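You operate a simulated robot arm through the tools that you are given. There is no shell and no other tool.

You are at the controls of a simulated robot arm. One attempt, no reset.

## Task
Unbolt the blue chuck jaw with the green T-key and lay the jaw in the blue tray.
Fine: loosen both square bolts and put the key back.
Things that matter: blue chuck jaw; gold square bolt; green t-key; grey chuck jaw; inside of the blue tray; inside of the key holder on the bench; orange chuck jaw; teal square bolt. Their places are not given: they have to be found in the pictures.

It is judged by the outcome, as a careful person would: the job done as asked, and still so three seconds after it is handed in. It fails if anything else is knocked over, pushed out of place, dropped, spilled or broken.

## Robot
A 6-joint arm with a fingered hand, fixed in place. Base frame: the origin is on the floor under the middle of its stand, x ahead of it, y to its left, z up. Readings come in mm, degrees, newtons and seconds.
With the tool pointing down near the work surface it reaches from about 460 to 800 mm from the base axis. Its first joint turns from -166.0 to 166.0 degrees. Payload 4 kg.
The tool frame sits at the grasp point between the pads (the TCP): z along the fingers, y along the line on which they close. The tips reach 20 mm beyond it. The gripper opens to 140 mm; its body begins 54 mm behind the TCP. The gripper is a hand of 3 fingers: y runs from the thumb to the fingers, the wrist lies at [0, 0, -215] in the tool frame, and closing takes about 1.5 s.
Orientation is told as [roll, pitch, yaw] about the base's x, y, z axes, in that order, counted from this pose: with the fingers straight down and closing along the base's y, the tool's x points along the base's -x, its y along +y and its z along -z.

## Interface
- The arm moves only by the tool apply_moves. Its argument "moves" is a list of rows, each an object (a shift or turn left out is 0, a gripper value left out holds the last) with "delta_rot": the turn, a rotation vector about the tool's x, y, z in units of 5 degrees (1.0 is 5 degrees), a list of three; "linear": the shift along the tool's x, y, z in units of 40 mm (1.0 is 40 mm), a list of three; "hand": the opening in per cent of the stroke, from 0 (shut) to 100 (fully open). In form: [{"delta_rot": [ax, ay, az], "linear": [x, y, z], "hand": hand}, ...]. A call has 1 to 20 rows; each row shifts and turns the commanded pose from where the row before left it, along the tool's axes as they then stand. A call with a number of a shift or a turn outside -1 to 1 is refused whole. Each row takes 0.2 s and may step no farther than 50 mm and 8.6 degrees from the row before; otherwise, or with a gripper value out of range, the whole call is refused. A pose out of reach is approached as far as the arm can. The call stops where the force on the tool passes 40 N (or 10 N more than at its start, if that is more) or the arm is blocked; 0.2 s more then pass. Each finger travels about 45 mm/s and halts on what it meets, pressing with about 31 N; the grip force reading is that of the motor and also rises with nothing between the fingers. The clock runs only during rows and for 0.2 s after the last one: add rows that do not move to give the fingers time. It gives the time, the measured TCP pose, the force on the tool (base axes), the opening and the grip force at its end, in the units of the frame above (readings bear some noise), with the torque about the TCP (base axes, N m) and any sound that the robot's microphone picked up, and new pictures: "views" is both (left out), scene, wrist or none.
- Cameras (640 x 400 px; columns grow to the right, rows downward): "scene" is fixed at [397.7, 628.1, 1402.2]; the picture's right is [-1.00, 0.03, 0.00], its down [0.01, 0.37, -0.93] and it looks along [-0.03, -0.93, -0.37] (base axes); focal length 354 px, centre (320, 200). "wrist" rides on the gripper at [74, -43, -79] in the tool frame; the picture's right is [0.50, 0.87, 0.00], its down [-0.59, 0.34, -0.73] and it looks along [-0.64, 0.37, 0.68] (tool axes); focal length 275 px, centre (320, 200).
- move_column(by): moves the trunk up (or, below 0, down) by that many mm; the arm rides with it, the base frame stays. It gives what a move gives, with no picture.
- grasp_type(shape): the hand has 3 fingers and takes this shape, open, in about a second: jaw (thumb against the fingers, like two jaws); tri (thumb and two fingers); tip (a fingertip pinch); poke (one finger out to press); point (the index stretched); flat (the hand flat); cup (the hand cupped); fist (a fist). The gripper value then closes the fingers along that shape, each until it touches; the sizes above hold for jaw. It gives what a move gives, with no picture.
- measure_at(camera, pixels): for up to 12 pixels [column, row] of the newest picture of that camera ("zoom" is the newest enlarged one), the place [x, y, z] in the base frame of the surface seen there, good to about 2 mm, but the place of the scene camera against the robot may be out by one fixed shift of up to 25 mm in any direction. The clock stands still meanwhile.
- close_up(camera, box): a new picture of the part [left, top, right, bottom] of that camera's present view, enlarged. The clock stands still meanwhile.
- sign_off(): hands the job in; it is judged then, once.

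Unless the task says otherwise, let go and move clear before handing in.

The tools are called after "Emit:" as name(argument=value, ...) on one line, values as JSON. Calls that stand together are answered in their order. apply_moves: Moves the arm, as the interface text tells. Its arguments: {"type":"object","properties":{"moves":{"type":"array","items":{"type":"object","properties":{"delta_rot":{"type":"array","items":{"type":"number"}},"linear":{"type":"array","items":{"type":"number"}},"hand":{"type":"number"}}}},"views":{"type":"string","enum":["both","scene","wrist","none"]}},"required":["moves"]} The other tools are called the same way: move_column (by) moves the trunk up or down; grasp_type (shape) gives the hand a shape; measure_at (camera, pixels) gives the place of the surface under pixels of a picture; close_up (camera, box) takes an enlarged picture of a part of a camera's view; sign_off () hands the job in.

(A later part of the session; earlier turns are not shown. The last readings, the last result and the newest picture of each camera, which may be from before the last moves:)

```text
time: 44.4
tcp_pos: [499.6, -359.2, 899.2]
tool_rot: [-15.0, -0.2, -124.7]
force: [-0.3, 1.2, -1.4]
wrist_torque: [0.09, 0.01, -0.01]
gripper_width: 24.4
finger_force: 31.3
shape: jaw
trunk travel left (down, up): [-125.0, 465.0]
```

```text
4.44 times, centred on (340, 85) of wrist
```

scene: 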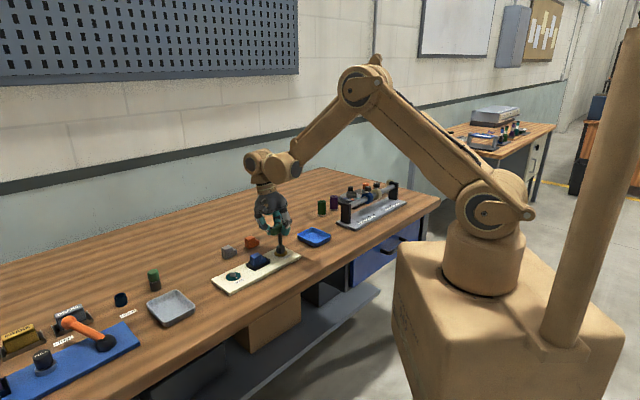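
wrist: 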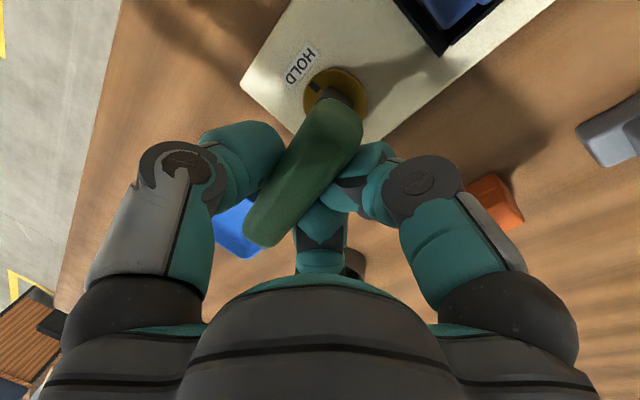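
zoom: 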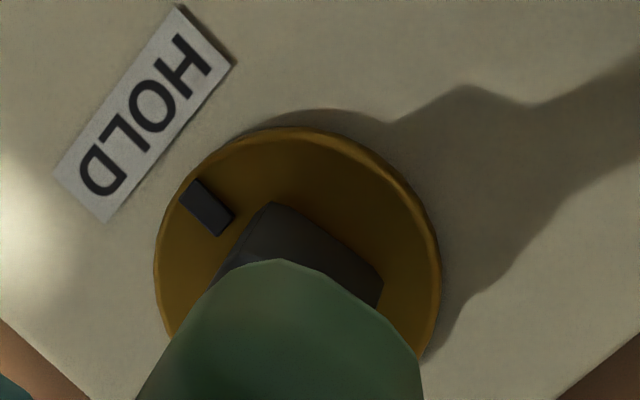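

The key turned 10° but the dial hasn't moved yet (marker still at (340,290)), so there's play in the socket. I'll continue 15° more CCW.

Emit:
apply_moves(moves=[{"delta_rot": [0, -0.13, -0.483], "linear": [0.0155, 0.001, 0]}, {"delta_rot": [0, -0.13, -0.483], "linear": [0.0155, 0.001, 0]}, {"delta_rot": [0, -0.13, -0.483], "linear": [0.0155, 0.001, 0]}, {"delta_rot": [0, -0.13, -0.483], "linear": [0.0155, 0.001, 0]}, {"delta_rot": [0, -0.13, -0.483], "linear": [0.0155, 0.001, 0]}, {"delta_rot": [0, -0.13, -0.483], "linear": [0.0155, 0.001, 0]}, {}, {}], views="both")

Emit:
close_up(camera="wrist", box=[290, 40, 390, 130])

Emit:
close_up(camera="scene", box=[264, 225, 300, 265])

```text
time: 46.2
tcp_pos: [502.9, -358.1, 898.5]
tool_rot: [-15.0, -0.1, -109.9]
force: [0.2, 1.8, -1.0]
wrist_torque: [0.08, 0.01, -0.1]
gripper_width: 24.4
finger_force: 30.8
shape: jaw
trunk travel left (down, up): [-125.0, 465.0]
```

scene: 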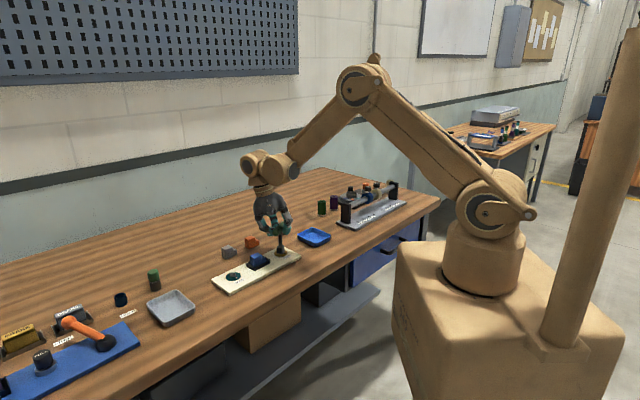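
wrist: 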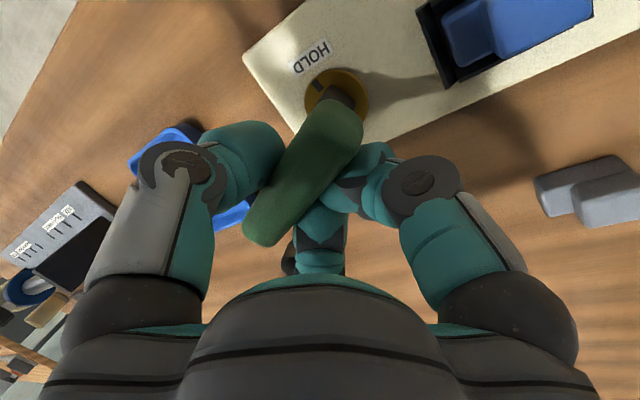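

```text
4.44 times, centred on (340, 85) of wrist
```

zoom: 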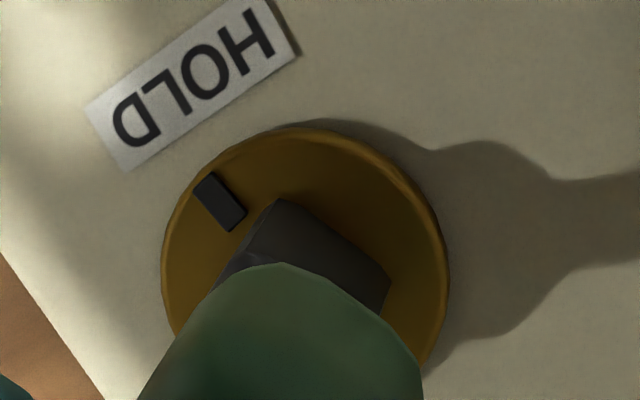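

```text
10.00 times, centred on (282, 245) of scene
```

zoom: 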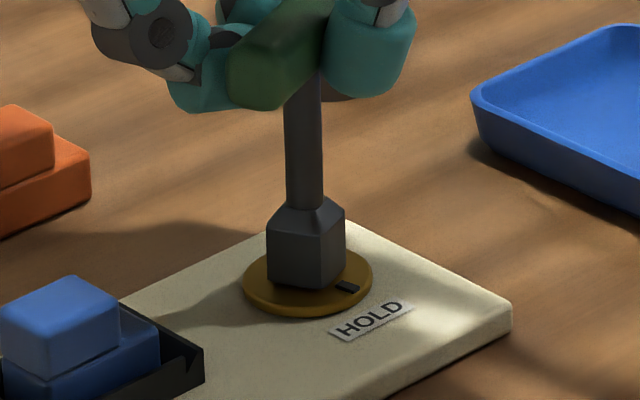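

The dial now follows (marker moved to (347,287)), with ~12° of play. I'll continue CCW another 45°.

Emit:
apply_moves(moves=[{"delta_rot": [0, -0.13, -0.483], "linear": [0.0155, 0.001, 0]}, {"delta_rot": [0, -0.13, -0.483], "linear": [0.0155, 0.001, 0]}, {"delta_rot": [0, -0.13, -0.483], "linear": [0.0155, 0.001, 0]}, {"delta_rot": [0, -0.13, -0.483], "linear": [0.0155, 0.001, 0]}, {"delta_rot": [0, -0.13, -0.483], "linear": [0.0155, 0.001, 0]}, {"delta_rot": [0, -0.13, -0.483], "linear": [0.0155, 0.001, 0]}, {"delta_rot": [0, -0.13, -0.483], "linear": [0.0155, 0.001, 0]}, {"delta_rot": [0, -0.13, -0.483], "linear": [0.0155, 0.001, 0]}, {"delta_rot": [0, -0.13, -0.483], "linear": [0.0155, 0.001, 0]}, {"delta_rot": [0, -0.13, -0.483], "linear": [0.0155, 0.001, 0]}, {"delta_rot": [0, -0.13, -0.483], "linear": [0.0155, 0.001, 0]}, {"delta_rot": [0, -0.13, -0.483], "linear": [0.0155, 0.001, 0]}, {"delta_rot": [0, -0.13, -0.483], "linear": [0.0155, 0.001, 0]}, {"delta_rot": [0, -0.13, -0.483], "linear": [0.0155, 0.001, 0]}, {"delta_rot": [0, -0.13, -0.483], "linear": [0.0155, 0.001, 0]}, {"delta_rot": [0, -0.13, -0.483], "linear": [0.0155, 0.001, 0]}, {"delta_rot": [0, -0.13, -0.483], "linear": [0.0155, 0.001, 0]}, {"delta_rot": [0, -0.13, -0.483], "linear": [0.0155, 0.001, 0]}, {}, {}], views="both")

Emit:
close_up(camera="wrist", box=[290, 40, 390, 130])

Emit:
close_up(camera="scene", box=[264, 225, 300, 265])

```text
time: 50.4
tcp_pos: [502.1, -345.7, 900.0]
tool_rot: [-15.2, 0.0, -64.7]
force: [0.1, -0.1, -1.6]
wrist_torque: [0.0, -0.02, -0.01]
gripper_width: 24.4
finger_force: 31.4
shape: jaw
trunk travel left (down, up): [-125.0, 465.0]
```

scene: 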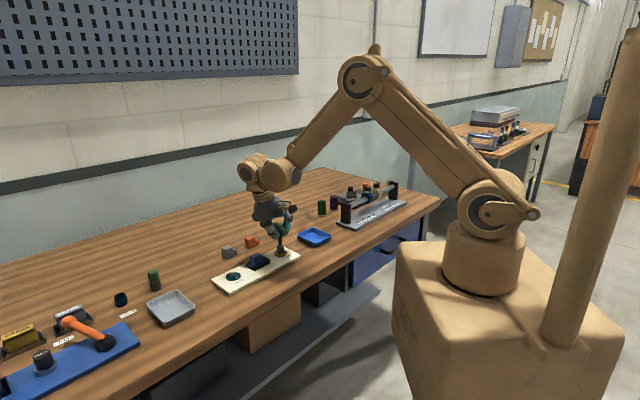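
wrist: 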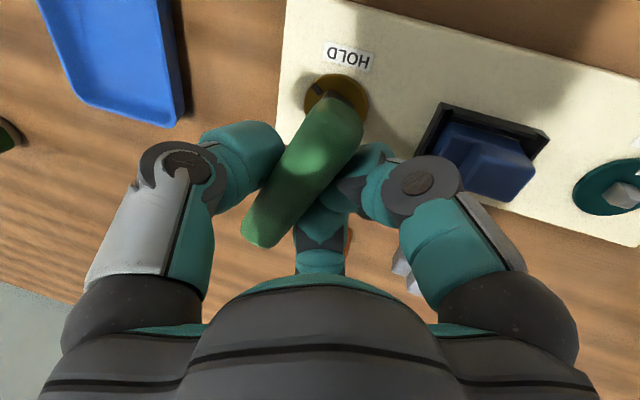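

```text
4.44 times, centred on (340, 85) of wrist
```

zoom: 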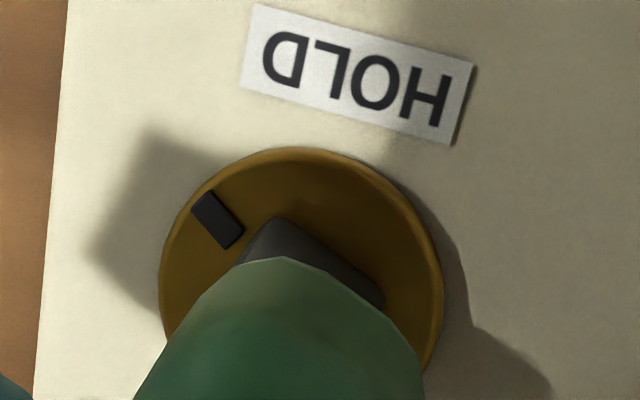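

```text
10.00 times, centred on (282, 245) of scene
```

zoom: 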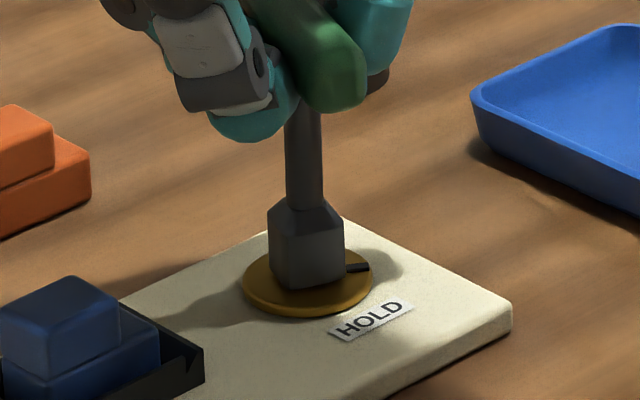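

The marker has moved to (358,268), about 50° from HOLD, with low torque and no click yet. I'll continue CCW another 45°.

Emit:
apply_moves(moves=[{"delta_rot": [0, -0.13, -0.483], "linear": [0.0155, 0.001, 0]}, {"delta_rot": [0, -0.13, -0.483], "linear": [0.0155, 0.001, 0]}, {"delta_rot": [0, -0.13, -0.483], "linear": [0.0155, 0.001, 0]}, {"delta_rot": [0, -0.13, -0.483], "linear": [0.0155, 0.001, 0]}, {"delta_rot": [0, -0.13, -0.483], "linear": [0.0155, 0.001, 0]}, {"delta_rot": [0, -0.13, -0.483], "linear": [0.0155, 0.001, 0]}, {"delta_rot": [0, -0.13, -0.483], "linear": [0.0155, 0.001, 0]}, {"delta_rot": [0, -0.13, -0.483], "linear": [0.0155, 0.001, 0]}, {"delta_rot": [0, -0.13, -0.483], "linear": [0.0155, 0.001, 0]}, {"delta_rot": [0, -0.13, -0.483], "linear": [0.0155, 0.001, 0]}, {"delta_rot": [0, -0.13, -0.483], "linear": [0.0155, 0.001, 0]}, {"delta_rot": [0, -0.13, -0.483], "linear": [0.0155, 0.001, 0]}, {"delta_rot": [0, -0.13, -0.483], "linear": [0.0155, 0.001, 0]}, {"delta_rot": [0, -0.13, -0.483], "linear": [0.0155, 0.001, 0]}, {"delta_rot": [0, -0.13, -0.483], "linear": [0.0155, 0.001, 0]}, {"delta_rot": [0, -0.13, -0.483], "linear": [0.0155, 0.001, 0]}, {"delta_rot": [0, -0.13, -0.483], "linear": [0.0155, 0.001, 0]}, {"delta_rot": [0, -0.13, -0.483], "linear": [0.0155, 0.001, 0]}, {}, {}], views="both")

Emit:
close_up(camera="wrist", box=[290, 40, 390, 130])

Emit:
close_up(camera="scene", box=[264, 225, 300, 265])

```text
time: 54.6
tcp_pos: [494.5, -338.4, 898.9]
tool_rot: [-15.2, 0.1, -19.6]
force: [2.7, -0.5, 1.4]
wrist_torque: [-0.08, -0.06, -0.09]
gripper_width: 24.3
finger_force: 30.8
shape: jaw
trunk travel left (down, up): [-125.0, 465.0]
```

scene: 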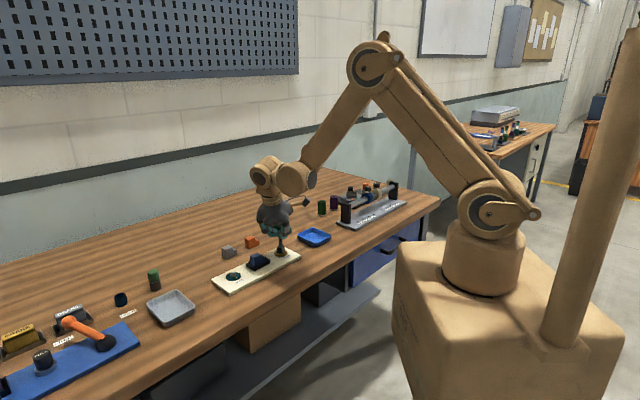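
wrist: 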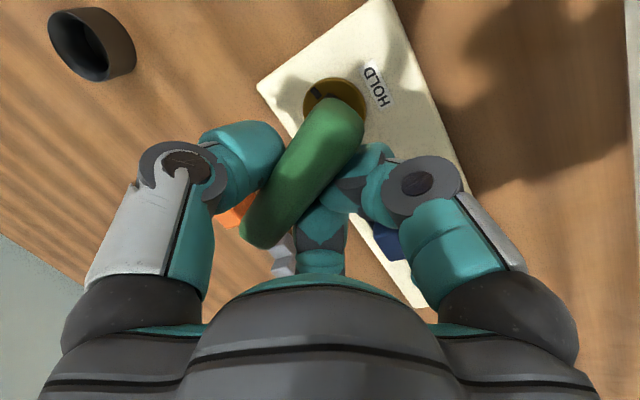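

```text
4.44 times, centred on (340, 85) of wrist
```

zoom: 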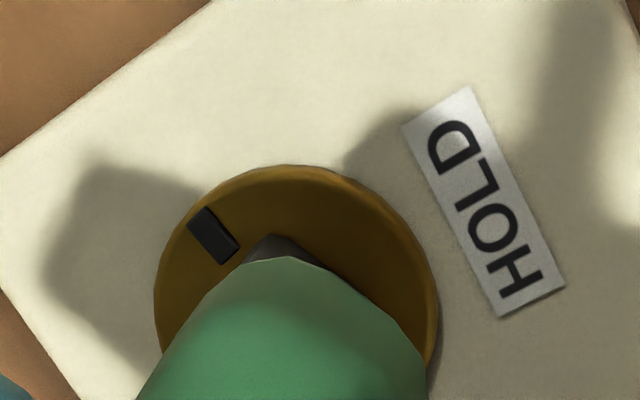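

```text
10.00 times, centred on (282, 245) of scene
```

zoom: 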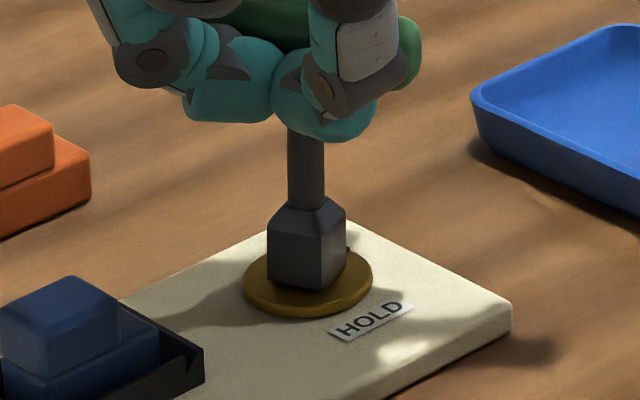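

The dial has turned about 95° from HOLD (marker now behind the socket) with low torque, no click heard. I'll turn another 35° to be safe, within the wrist limit.

Emit:
apply_moves(moves=[{"delta_rot": [0, -0.13, -0.483], "linear": [0.0155, 0.001, 0]}, {"delta_rot": [0, -0.13, -0.483], "linear": [0.0155, 0.001, 0]}, {"delta_rot": [0, -0.13, -0.483], "linear": [0.0155, 0.001, 0]}, {"delta_rot": [0, -0.13, -0.483], "linear": [0.0155, 0.001, 0]}, {"delta_rot": [0, -0.13, -0.483], "linear": [0.0155, 0.001, 0]}, {"delta_rot": [0, -0.13, -0.483], "linear": [0.0155, 0.001, 0]}, {"delta_rot": [0, -0.13, -0.483], "linear": [0.0155, 0.001, 0]}, {"delta_rot": [0, -0.13, -0.483], "linear": [0.0155, 0.001, 0]}, {"delta_rot": [0, -0.13, -0.483], "linear": [0.0155, 0.001, 0]}, {"delta_rot": [0, -0.13, -0.483], "linear": [0.0155, 0.001, 0]}, {"delta_rot": [0, -0.13, -0.483], "linear": [0.0155, 0.001, 0]}, {"delta_rot": [0, -0.13, -0.483], "linear": [0.0155, 0.001, 0]}, {"delta_rot": [0, -0.13, -0.483], "linear": [0.0155, 0.001, 0]}, {"delta_rot": [0, -0.13, -0.483], "linear": [0.0155, 0.001, 0]}, {}, {}], views="both")

Emit:
close_up(camera="wrist", box=[280, 40, 400, 140])

Emit:
close_up(camera="scene", box=[264, 225, 300, 265])

```text
time: 56.9
tcp_pos: [489.1, -333.2, 898.6]
tool_rot: [-15.0, 0.2, 6.3]
force: [0.0, 21.9, -9.9]
wrist_torque: [-0.44, -0.19, -2.68]
gripper_width: 25.2
finger_force: 31.2
shape: jaw
trunk travel left (down, up): [-125.0, 465.0]
stopped in row 11: the force on the tool passed its limit at 41 N (the readings are from after the stop); the commanded pose is now the measured one
```

scene: 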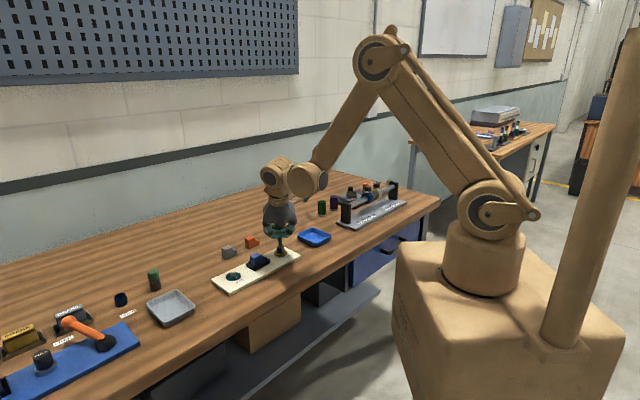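
wrist: 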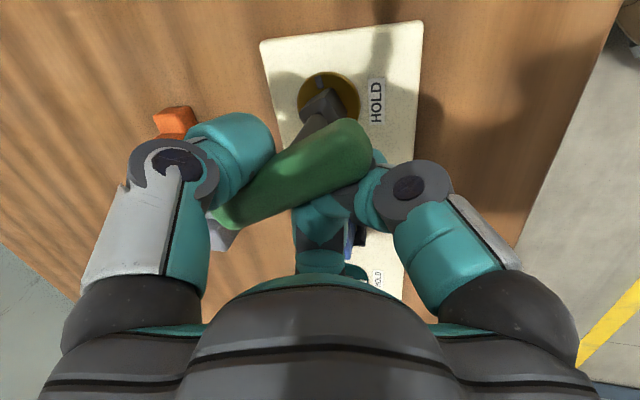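

```text
4.00 times, centred on (340, 90) of wrist
```

zoom: 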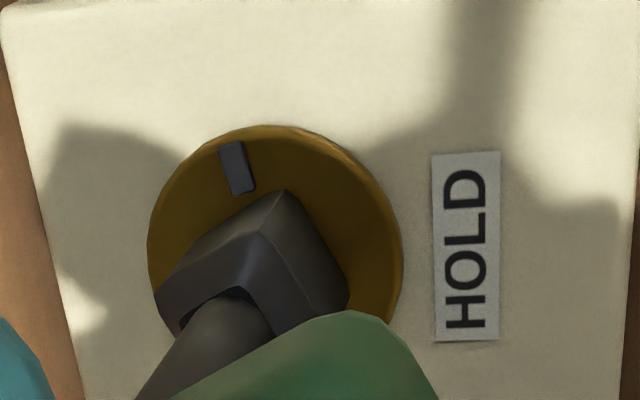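

```text
10.00 times, centred on (282, 245) of scene
```

zoom: 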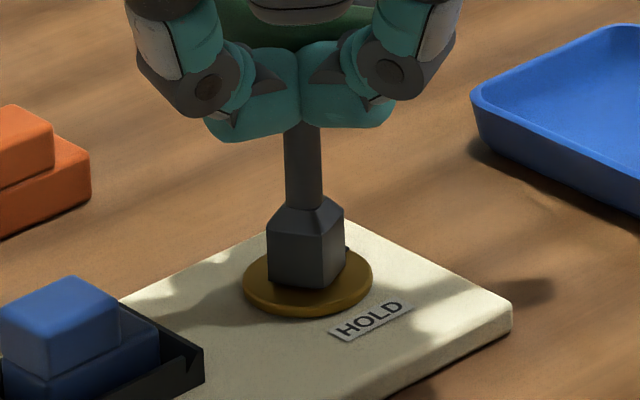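

The dial reached its stop (torque −2.7 N·m) at roughly 95–100° from HOLD, so the gold bolt is fully loose; the handle skewed in the grip. I'll back off 15° clockwise to relieve the load.

Emit:
apply_moves(moves=[{"delta_rot": [0, 0.13, 0.483], "linear": [-0.0155, -0.001, 0]}, {"delta_rot": [0, 0.13, 0.483], "linear": [-0.0155, -0.001, 0]}, {"delta_rot": [0, 0.13, 0.483], "linear": [-0.0155, -0.001, 0]}, {"delta_rot": [0, 0.13, 0.483], "linear": [-0.0155, -0.001, 0]}, {"delta_rot": [0, 0.13, 0.483], "linear": [-0.0155, -0.001, 0]}, {"delta_rot": [0, 0.13, 0.483], "linear": [-0.0155, -0.001, 0]}, {}, {}], views="both")

Emit:
close_up(camera="wrist", box=[200, 40, 440, 280])

Emit:
close_up(camera="scene", box=[258, 205, 306, 265])

```text
time: 58.7
tcp_pos: [493.9, -337.2, 899.2]
tool_rot: [-15.2, 0.2, -8.8]
force: [-1.0, 6.3, -13.6]
wrist_torque: [0.12, -0.05, -0.51]
gripper_width: 24.1
finger_force: 30.8
shape: jaw
trunk travel left (down, up): [-125.0, 465.0]
```

scene: 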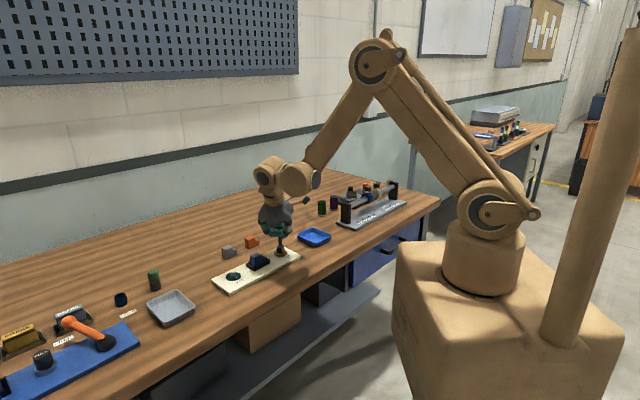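
wrist: 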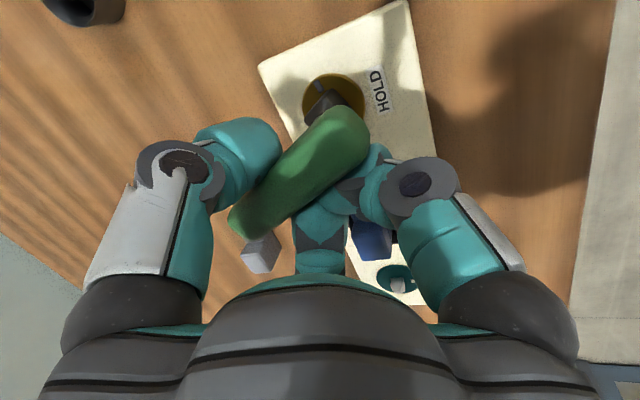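

```text
1.67 times, centred on (320, 160) of wrist
```

zoom: 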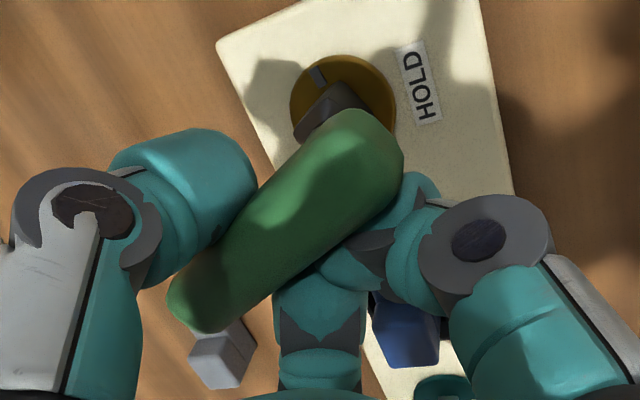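

```text
6.67 times, centred on (282, 235) of scene
```

zoom: 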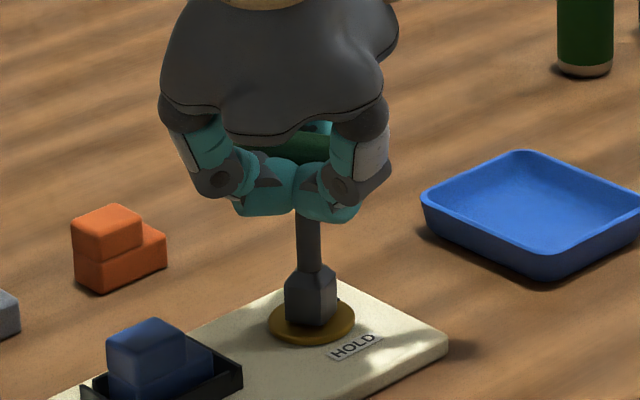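

Torque fell to −0.5 N·m but the grip is still somewhat stressed. I'll back off another 10°.

Emit:
apply_moves(moves=[{"delta_rot": [0, 0.13, 0.483], "linear": [-0.0155, -0.001, 0]}, {"delta_rot": [0, 0.13, 0.483], "linear": [-0.0155, -0.001, 0]}, {"delta_rot": [0, 0.13, 0.483], "linear": [-0.0155, -0.001, 0]}, {"delta_rot": [0, 0.13, 0.483], "linear": [-0.0155, -0.001, 0]}, {}, {}], views="both")

Emit:
close_up(camera="wrist", box=[200, 40, 440, 280])

Emit:
close_up(camera="scene", box=[258, 205, 306, 265])

```text
time: 60.1
tcp_pos: [494.2, -337.1, 899.5]
tool_rot: [-15.1, 0.1, -18.9]
force: [1.3, -1.5, -0.5]
wrist_torque: [-0.12, -0.01, -0.03]
gripper_width: 23.9
finger_force: 30.9
shape: jaw
trunk travel left (down, up): [-125.0, 465.0]
```

scene: 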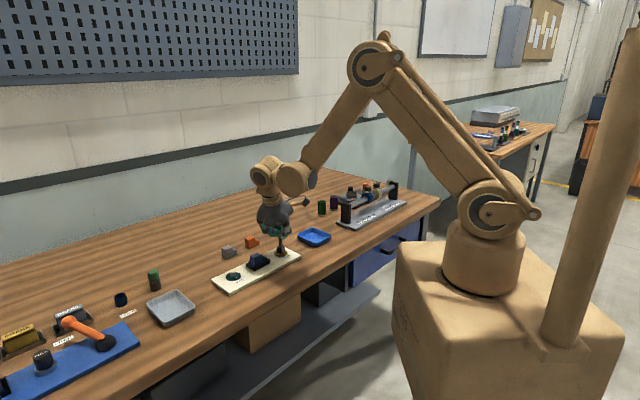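
wrist: 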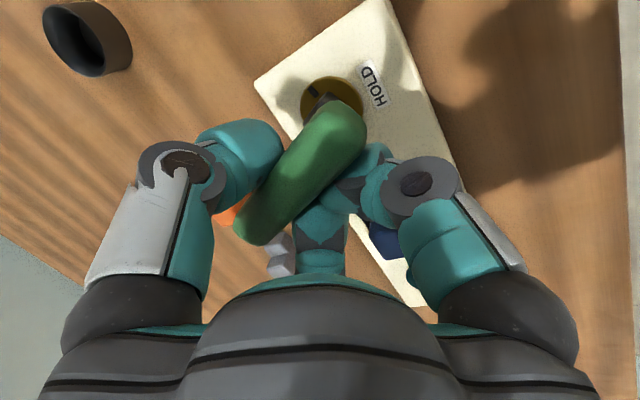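

```text
1.67 times, centred on (320, 160) of wrist
```

zoom: 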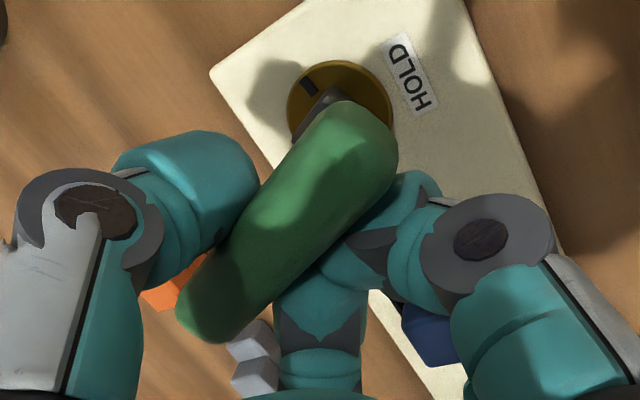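

```text
6.67 times, centred on (282, 235) of scene
```

zoom: 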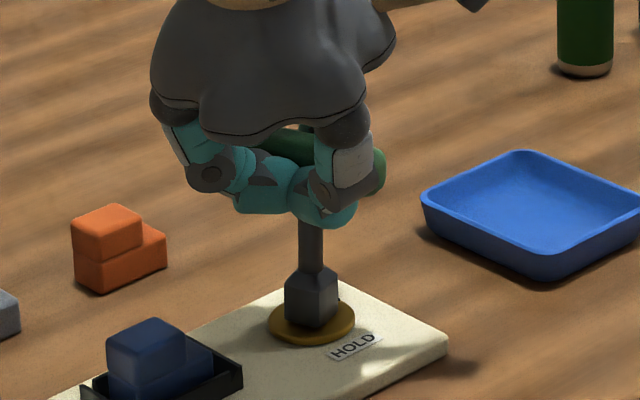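

Loads are now near zero and the handle realigned in the grip. I'll record the gold marker position, then lift the key straight up off the bolt.

Emit:
measure_at(camera="wrist", pixels=[[315, 91], [313, 88], [318, 94], [350, 90], [378, 85], [305, 110], [358, 100]])

Emit:
apply_moves(moves=[{"linear": [0, -0.065, -0.2415]}, {"linear": [0, -0.13, -0.483]}, {"linear": [0, -0.13, -0.483]}, {}, {}], views="both")

Emit:
close_up(camera="wrist", box=[200, 20, 440, 280])

Emit:
close_up(camera="scene", box=[258, 205, 306, 265])

```text
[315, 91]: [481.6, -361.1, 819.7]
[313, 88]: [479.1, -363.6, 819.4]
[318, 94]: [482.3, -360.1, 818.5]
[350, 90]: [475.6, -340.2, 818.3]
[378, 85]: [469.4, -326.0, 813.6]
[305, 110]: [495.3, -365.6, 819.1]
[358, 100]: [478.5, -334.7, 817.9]
```

```text
time: 61.3
tcp_pos: [495.9, -335.1, 946.7]
tool_rot: [-15.1, 0.2, -18.7]
force: [0.0, 0.5, -1.5]
wrist_torque: [-0.03, 0.0, 0.06]
gripper_width: 23.9
finger_force: 30.8
shape: jaw
trunk travel left (down, up): [-125.0, 465.0]
```

scene: 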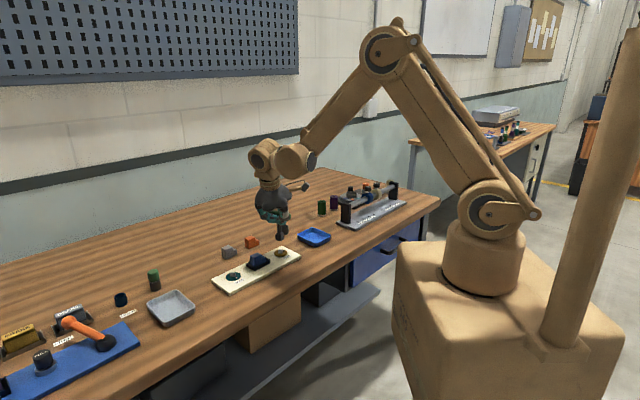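
wrist: 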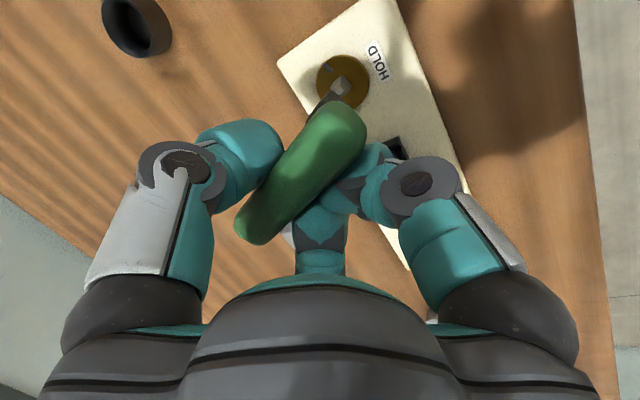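

```text
1.54 times, centred on (320, 150) of wrist
```

zoom: 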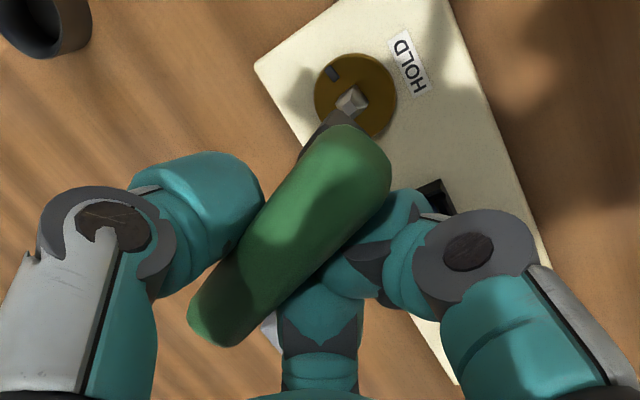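

```text
6.67 times, centred on (282, 235) of scene
```

zoom: 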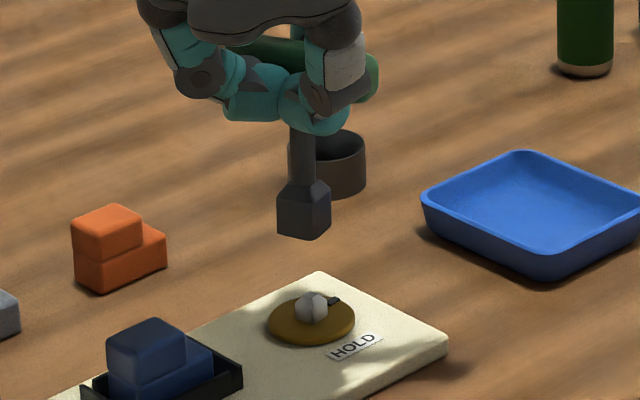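

The gold marker is now at (481.6,−361.1), i.e. turned ≈96° CCW from HOLD. I'll swing the key back clockwise 115° in the air to prepare the same start orientation for the teal bolt.

Emit:
apply_moves(moves=[{"delta_rot": [0, 0.259, 0.966], "linear": [-0.031, -0.002, 0]}, {"delta_rot": [0, 0.259, 0.966], "linear": [-0.031, -0.002, 0]}, {"delta_rot": [0, 0.259, 0.966], "linear": [-0.031, -0.002, 0]}, {"delta_rot": [0, 0.259, 0.966], "linear": [-0.031, -0.002, 0]}, {"delta_rot": [0, 0.259, 0.966], "linear": [-0.031, -0.002, 0]}, {"delta_rot": [0, 0.259, 0.966], "linear": [-0.031, -0.002, 0]}, {"delta_rot": [0, 0.259, 0.966], "linear": [-0.031, -0.002, 0]}, {"delta_rot": [0, 0.259, 0.966], "linear": [-0.031, -0.002, 0]}, {"delta_rot": [0, 0.259, 0.966], "linear": [-0.031, -0.002, 0]}, {"delta_rot": [0, 0.259, 0.966], "linear": [-0.031, -0.002, 0]}, {"delta_rot": [0, 0.259, 0.966], "linear": [-0.031, -0.002, 0]}, {"delta_rot": [0, 0.259, 0.966], "linear": [-0.031, -0.002, 0]}, {"delta_rot": [0, 0.259, 0.966], "linear": [-0.031, -0.002, 0]}, {"delta_rot": [0, 0.259, 0.966], "linear": [-0.031, -0.002, 0]}, {"delta_rot": [0, 0.259, 0.966], "linear": [-0.031, -0.002, 0]}, {"delta_rot": [0, 0.259, 0.966], "linear": [-0.031, -0.002, 0]}, {"delta_rot": [0, 0.259, 0.966], "linear": [-0.031, -0.002, 0]}, {"delta_rot": [0, 0.259, 0.966], "linear": [-0.031, -0.002, 0]}, {"delta_rot": [0, 0.259, 0.966], "linear": [-0.031, -0.002, 0]}, {"delta_rot": [0, 0.259, 0.966], "linear": [-0.031, -0.002, 0]}], views="none")

Emit:
apply_moves(moves=[{"delta_rot": [0, 0.259, 0.966], "linear": [-0.031, -0.002, 0]}, {"delta_rot": [0, 0.259, 0.966], "linear": [-0.031, -0.002, 0]}, {"delta_rot": [0, 0.259, 0.966], "linear": [-0.031, -0.002, 0]}, {}, {}], views="both")

Emit:
close_up(camera="scene", box=[264, 205, 300, 245])

```text
time: 65.5
tcp_pos: [502.0, -358.1, 948.8]
tool_rot: [-15.1, -0.3, -118.9]
force: [-0.2, -0.9, -1.1]
wrist_torque: [-0.01, -0.02, 0.02]
gripper_width: 23.8
finger_force: 30.8
shape: jaw
trunk travel left (down, up): [-125.0, 465.0]
```

```text
time: 66.7
tcp_pos: [498.8, -361.1, 949.1]
tool_rot: [-15.0, -0.2, -133.8]
force: [-0.1, 0.6, -1.5]
wrist_torque: [-0.05, 0.01, 0.02]
gripper_width: 23.4
finger_force: 31.3
shape: jaw
trunk travel left (down, up): [-125.0, 465.0]
```

scene: 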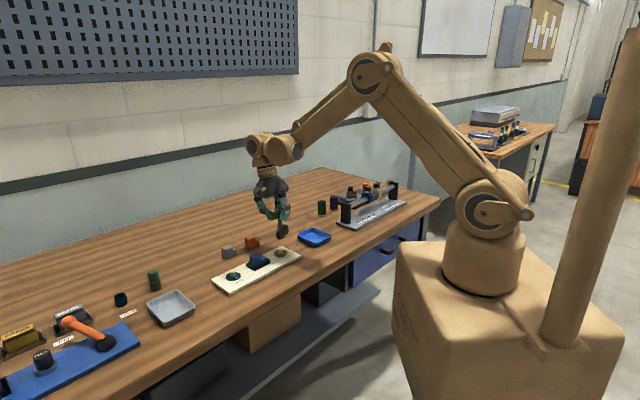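
wrist: 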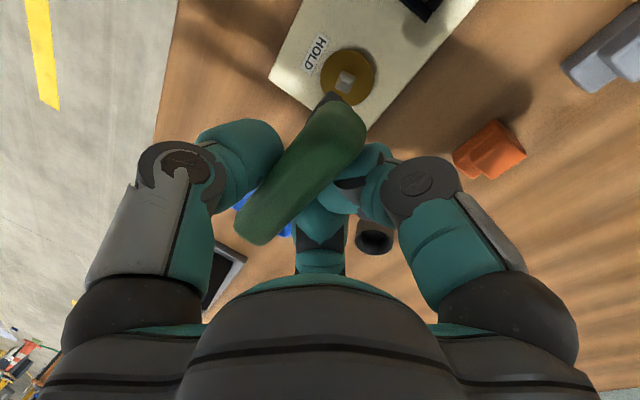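

```text
10.00 times, centred on (282, 225) of scene
```

zoom: 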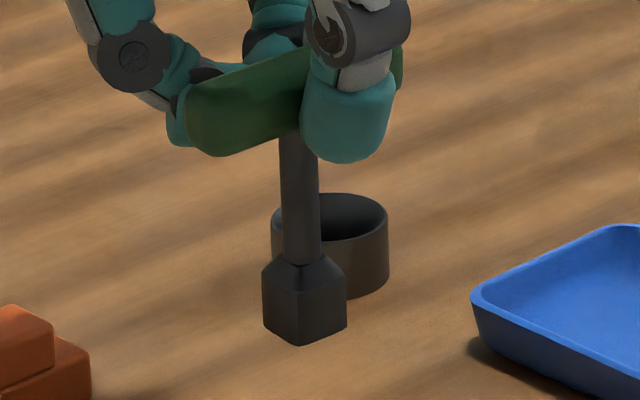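

The socket's front corner now sits at zoom (300,·) with edges 263/347 — consistent with a 45° alignment. I'll measure the stem for tilt at this orientation.

Emit:
measure_at(camera="zoom", pixels=[[298, 160], [298, 175], [299, 190], [299, 205], [300, 220], [300, 235], [300, 290], [300, 325], [300, 342], [266, 300], [344, 300], [305, 338]])

Emit:
close_up(camera="wrist", box=[200, 20, 440, 280])

```text
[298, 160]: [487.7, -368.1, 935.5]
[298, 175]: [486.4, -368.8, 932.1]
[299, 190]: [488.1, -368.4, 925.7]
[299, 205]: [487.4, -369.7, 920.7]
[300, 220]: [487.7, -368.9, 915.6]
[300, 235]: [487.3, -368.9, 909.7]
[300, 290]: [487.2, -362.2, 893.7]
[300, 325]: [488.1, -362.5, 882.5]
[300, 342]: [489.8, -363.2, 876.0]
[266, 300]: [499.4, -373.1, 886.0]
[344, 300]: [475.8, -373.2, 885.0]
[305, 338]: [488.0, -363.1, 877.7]
```

```text
1.54 times, centred on (320, 150) of wrist
```

zoom: 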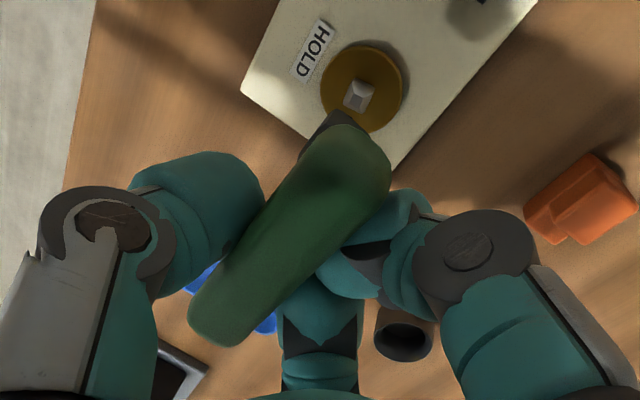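

The stem is vertical and the key axis is at scene (487.6,−374.1); teal is at scene (616.2,−244.8). I'll carry the key (+128.8,+129.1) mm at this height, passing ~27 mm above the blue jaw.

Emit:
apply_moves(moves=[{"linear": [0, -0.04, -0.15]}, {"linear": [0.911, 0.0175, -0.005]}, {"linear": [0.911, 0.0175, -0.005]}, {"linear": [0.911, 0.0175, -0.005]}, {"linear": [0.911, 0.0175, -0.005]}, {"linear": [0.911, 0.0175, -0.005]}, {}, {}, {}], views="both")

Emit:
close_up(camera="scene", box=[210, 230, 260, 290])

Emit:
measure_at(camera="zoom", pixels=[[310, 60], [310, 100], [310, 150], [310, 170], [310, 190], [285, 160], [335, 160], [310, 200]])

```text
time: 68.7
tcp_pos: [627.4, -234.6, 952.8]
tool_rot: [-15.1, -0.2, -133.7]
force: [0.6, -0.1, -1.7]
wrist_torque: [0.01, -0.02, 0.0]
gripper_width: 23.8
finger_force: 30.7
shape: jaw
trunk travel left (down, up): [-125.0, 465.0]
```

scene: 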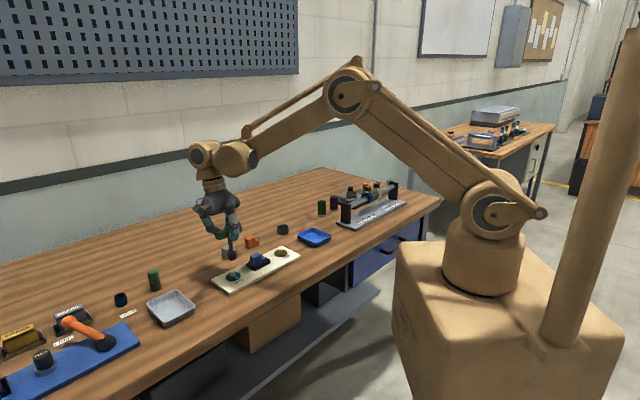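
wrist: 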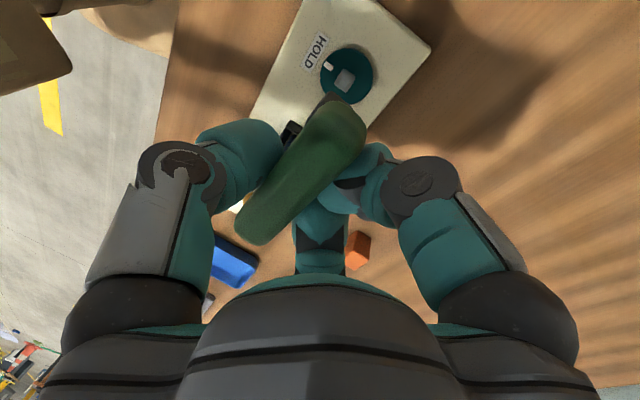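

```text
6.67 times, centred on (235, 260) of scene
```

zoom: 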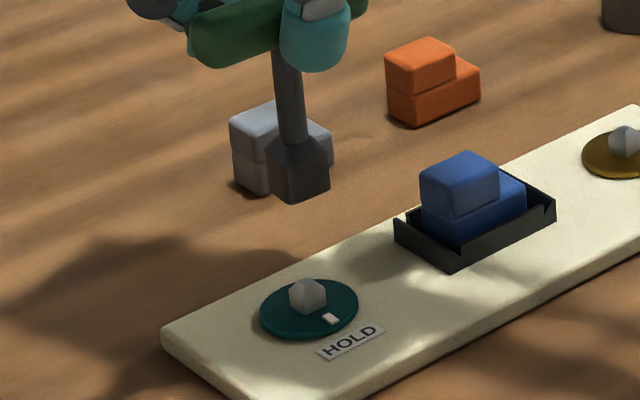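

```text
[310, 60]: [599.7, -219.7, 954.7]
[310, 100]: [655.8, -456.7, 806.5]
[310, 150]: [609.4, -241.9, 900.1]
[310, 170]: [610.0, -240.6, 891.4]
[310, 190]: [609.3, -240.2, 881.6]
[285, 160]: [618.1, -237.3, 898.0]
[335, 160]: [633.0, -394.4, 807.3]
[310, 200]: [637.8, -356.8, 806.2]
```

The key is close: TCP reads y −234.6 versus the wanted ≈−232, and columns nearly line up. I'll correct (+1,+2.5) mm and lower 40 mm, then check.

Emit:
apply_moves(moves=[{"linear": [0.031, 0.117, 0.486]}, {"linear": [0.031, 0.117, 0.486]}, {}, {}, {}], views="both")

Emit:
close_up(camera="wrist", box=[290, 40, 390, 130])

Emit:
close_up(camera="scene", box=[216, 250, 252, 290])

Emit:
measure_at(camera="zoom", pixels=[[290, 30], [290, 60], [295, 130], [295, 150], [295, 165], [270, 130], [330, 130], [300, 170]])

```text
time: 69.9
tcp_pos: [629.4, -230.5, 915.4]
tool_rot: [-15.0, -0.2, -133.7]
force: [-0.2, 0.1, -0.5]
wrist_torque: [-0.02, -0.04, 0.05]
gripper_width: 23.8
finger_force: 30.7
shape: jaw
trunk travel left (down, up): [-125.0, 465.0]
```

scene: 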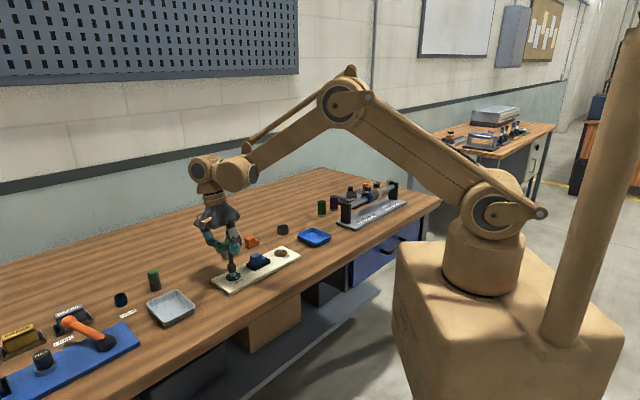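
wrist: 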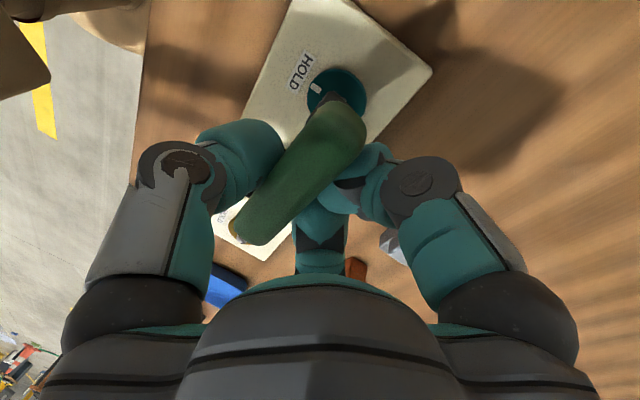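

```text
4.44 times, centred on (340, 85) of wrist
```

zoom: 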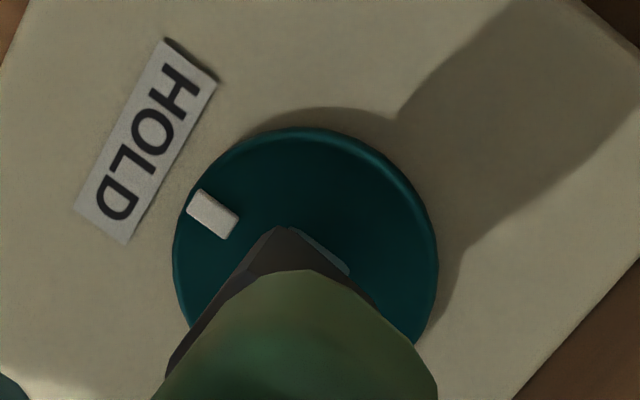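

```text
10.00 times, centred on (234, 270) of scene
```

zoom: 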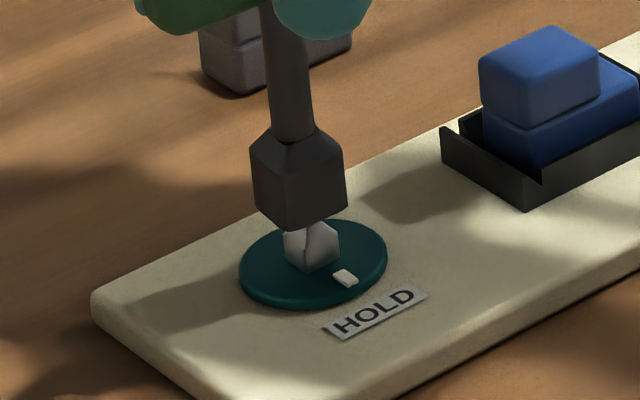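

```text
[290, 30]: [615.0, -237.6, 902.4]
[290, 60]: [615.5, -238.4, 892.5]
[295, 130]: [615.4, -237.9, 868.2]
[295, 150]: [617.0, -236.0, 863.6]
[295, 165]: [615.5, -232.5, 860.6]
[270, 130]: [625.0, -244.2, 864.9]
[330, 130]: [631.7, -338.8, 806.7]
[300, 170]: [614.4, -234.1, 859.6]
```

The key needs about (−2,−1.3) mm per both the picture and the TCP reading. I'll correct that with a 4 mm descent and look again.

Emit:
apply_moves(moves=[{"linear": [-0.058, 0.013, 0.1]}, {}, {}, {}], views="wrist")

Emit:
close_up(camera="wrist", box=[290, 40, 390, 130])

Emit:
close_up(camera="scene", box=[216, 250, 252, 290])

Emit:
measure_at(camera="zoom", pixels=[[296, 40], [297, 60], [298, 80], [298, 100], [299, 110], [297, 170], [297, 190], [297, 210]])

```text
time: 70.9
tcp_pos: [628.7, -231.9, 910.8]
tool_rot: [-15.0, -0.2, -133.7]
force: [0.4, 0.2, -1.2]
wrist_torque: [0.0, 0.01, 0.0]
gripper_width: 23.6
finger_force: 31.3
shape: jaw
trunk travel left (down, up): [-125.0, 465.0]
```

wrist: 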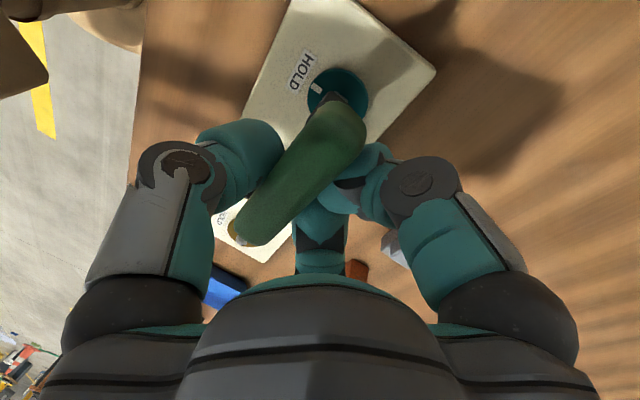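

```text
4.44 times, centred on (340, 85) of wrist
```

zoom: 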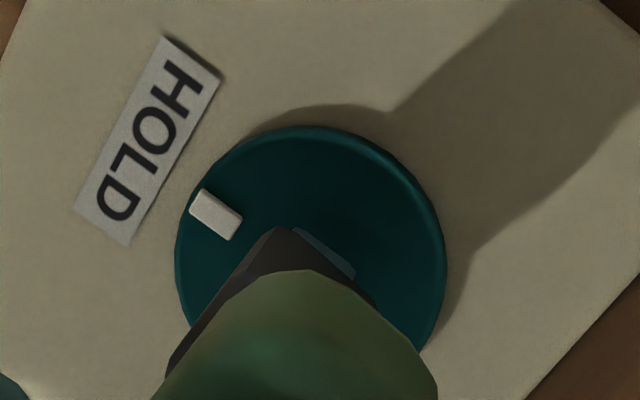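

```text
10.00 times, centred on (234, 270) of scene
```

zoom: 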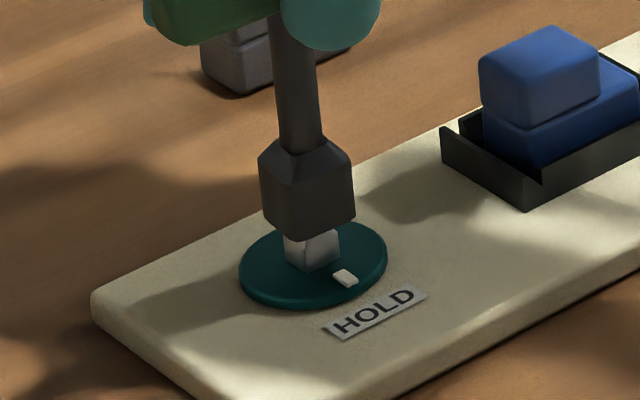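

```text
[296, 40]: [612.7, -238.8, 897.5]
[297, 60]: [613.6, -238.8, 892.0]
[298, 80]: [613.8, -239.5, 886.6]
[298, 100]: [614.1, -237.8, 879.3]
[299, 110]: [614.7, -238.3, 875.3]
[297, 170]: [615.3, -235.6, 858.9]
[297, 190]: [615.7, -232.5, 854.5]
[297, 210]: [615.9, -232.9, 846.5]
```

Alignment is now within ~1 mm in both views. I'll lower gently by 6 mm in two steps and check force.

Emit:
apply_moves(moves=[{"linear": [-0.012, 0.018, 0.072]}, {}, {"linear": [0, 0.019, 0.072]}, {}, {}], views="wrist")

Emit:
close_up(camera="wrist", box=[290, 40, 390, 130])

Emit:
close_up(camera="scene", box=[216, 250, 252, 290])

```text
time: 72.1
tcp_pos: [626.1, -231.0, 905.7]
tool_rot: [-15.0, -0.2, -133.7]
force: [0.5, 0.5, -1.9]
wrist_torque: [-0.02, -0.01, 0.0]
gripper_width: 23.9
finger_force: 30.9
shape: jaw
trunk travel left (down, up): [-125.0, 465.0]
```

wrist: 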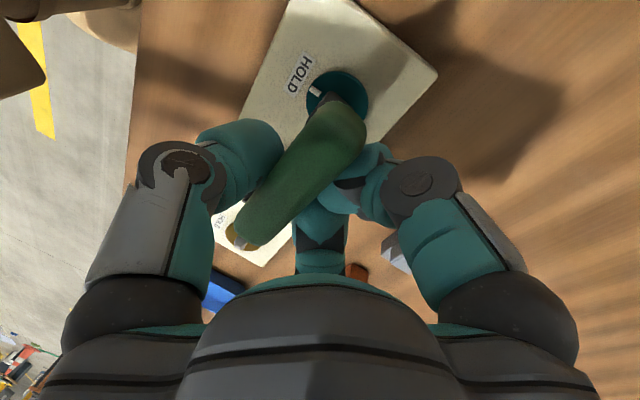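

```text
4.44 times, centred on (340, 85) of wrist
```

zoom: 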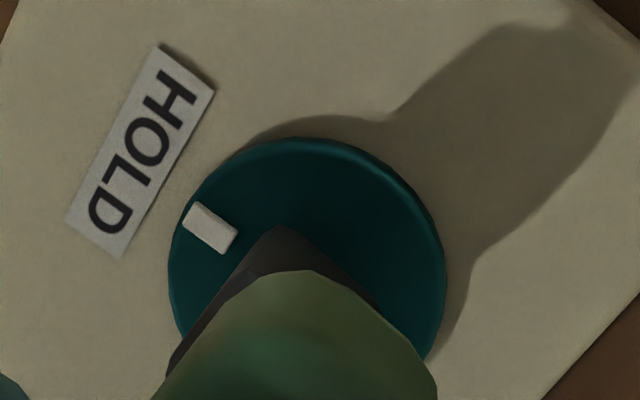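

```text
10.00 times, centred on (234, 270) of scene
```

zoom: 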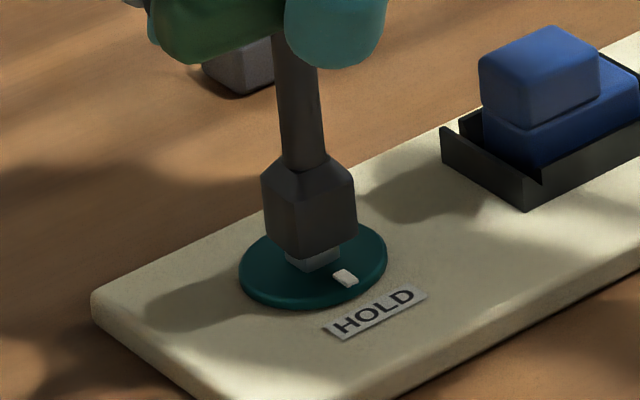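

No contact force; the head is entering the socket. I'll lower another 6 mm.

Emit:
apply_moves(moves=[{"linear": [0.004, 0.019, 0.072]}, {}, {"linear": [0.004, 0.019, 0.072]}, {}, {}], views="wrist")

Emit:
close_up(camera="wrist", box=[290, 40, 390, 130])

Emit:
close_up(camera="scene", box=[216, 250, 252, 290])

```text
time: 73.3
tcp_pos: [627.0, -230.7, 897.5]
tool_rot: [-15.1, -0.1, -133.7]
force: [-0.4, -0.1, 0.2]
wrist_torque: [0.0, 0.0, -0.01]
gripper_width: 23.9
finger_force: 30.8
shape: jaw
trunk travel left (down, up): [-125.0, 465.0]
```

wrist: 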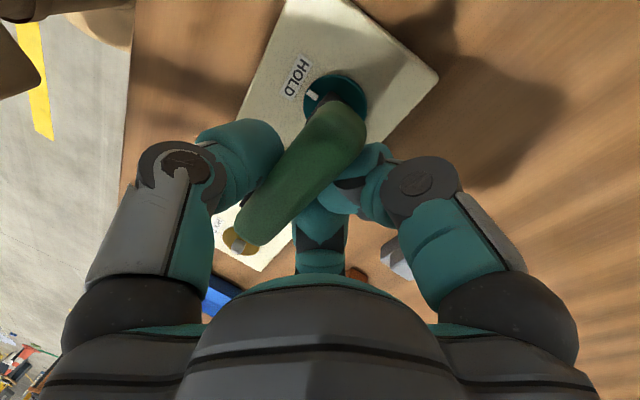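

```text
4.44 times, centred on (340, 85) of wrist
```

zoom: 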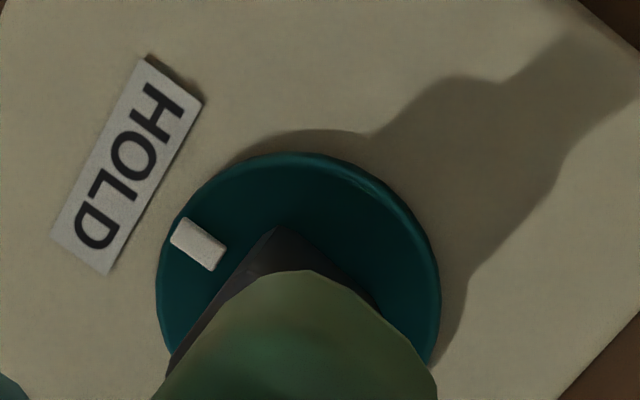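

```text
10.00 times, centred on (234, 270) of scene
```

zoom: 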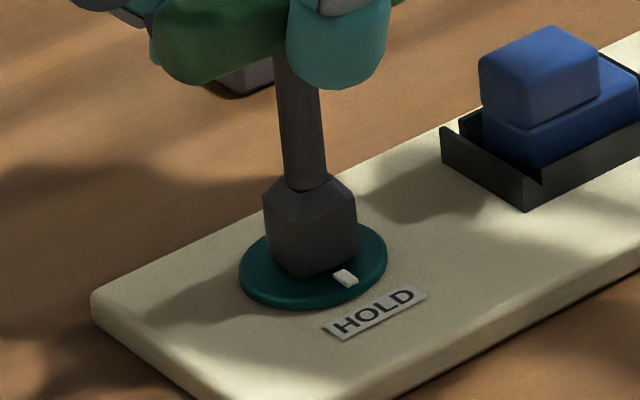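

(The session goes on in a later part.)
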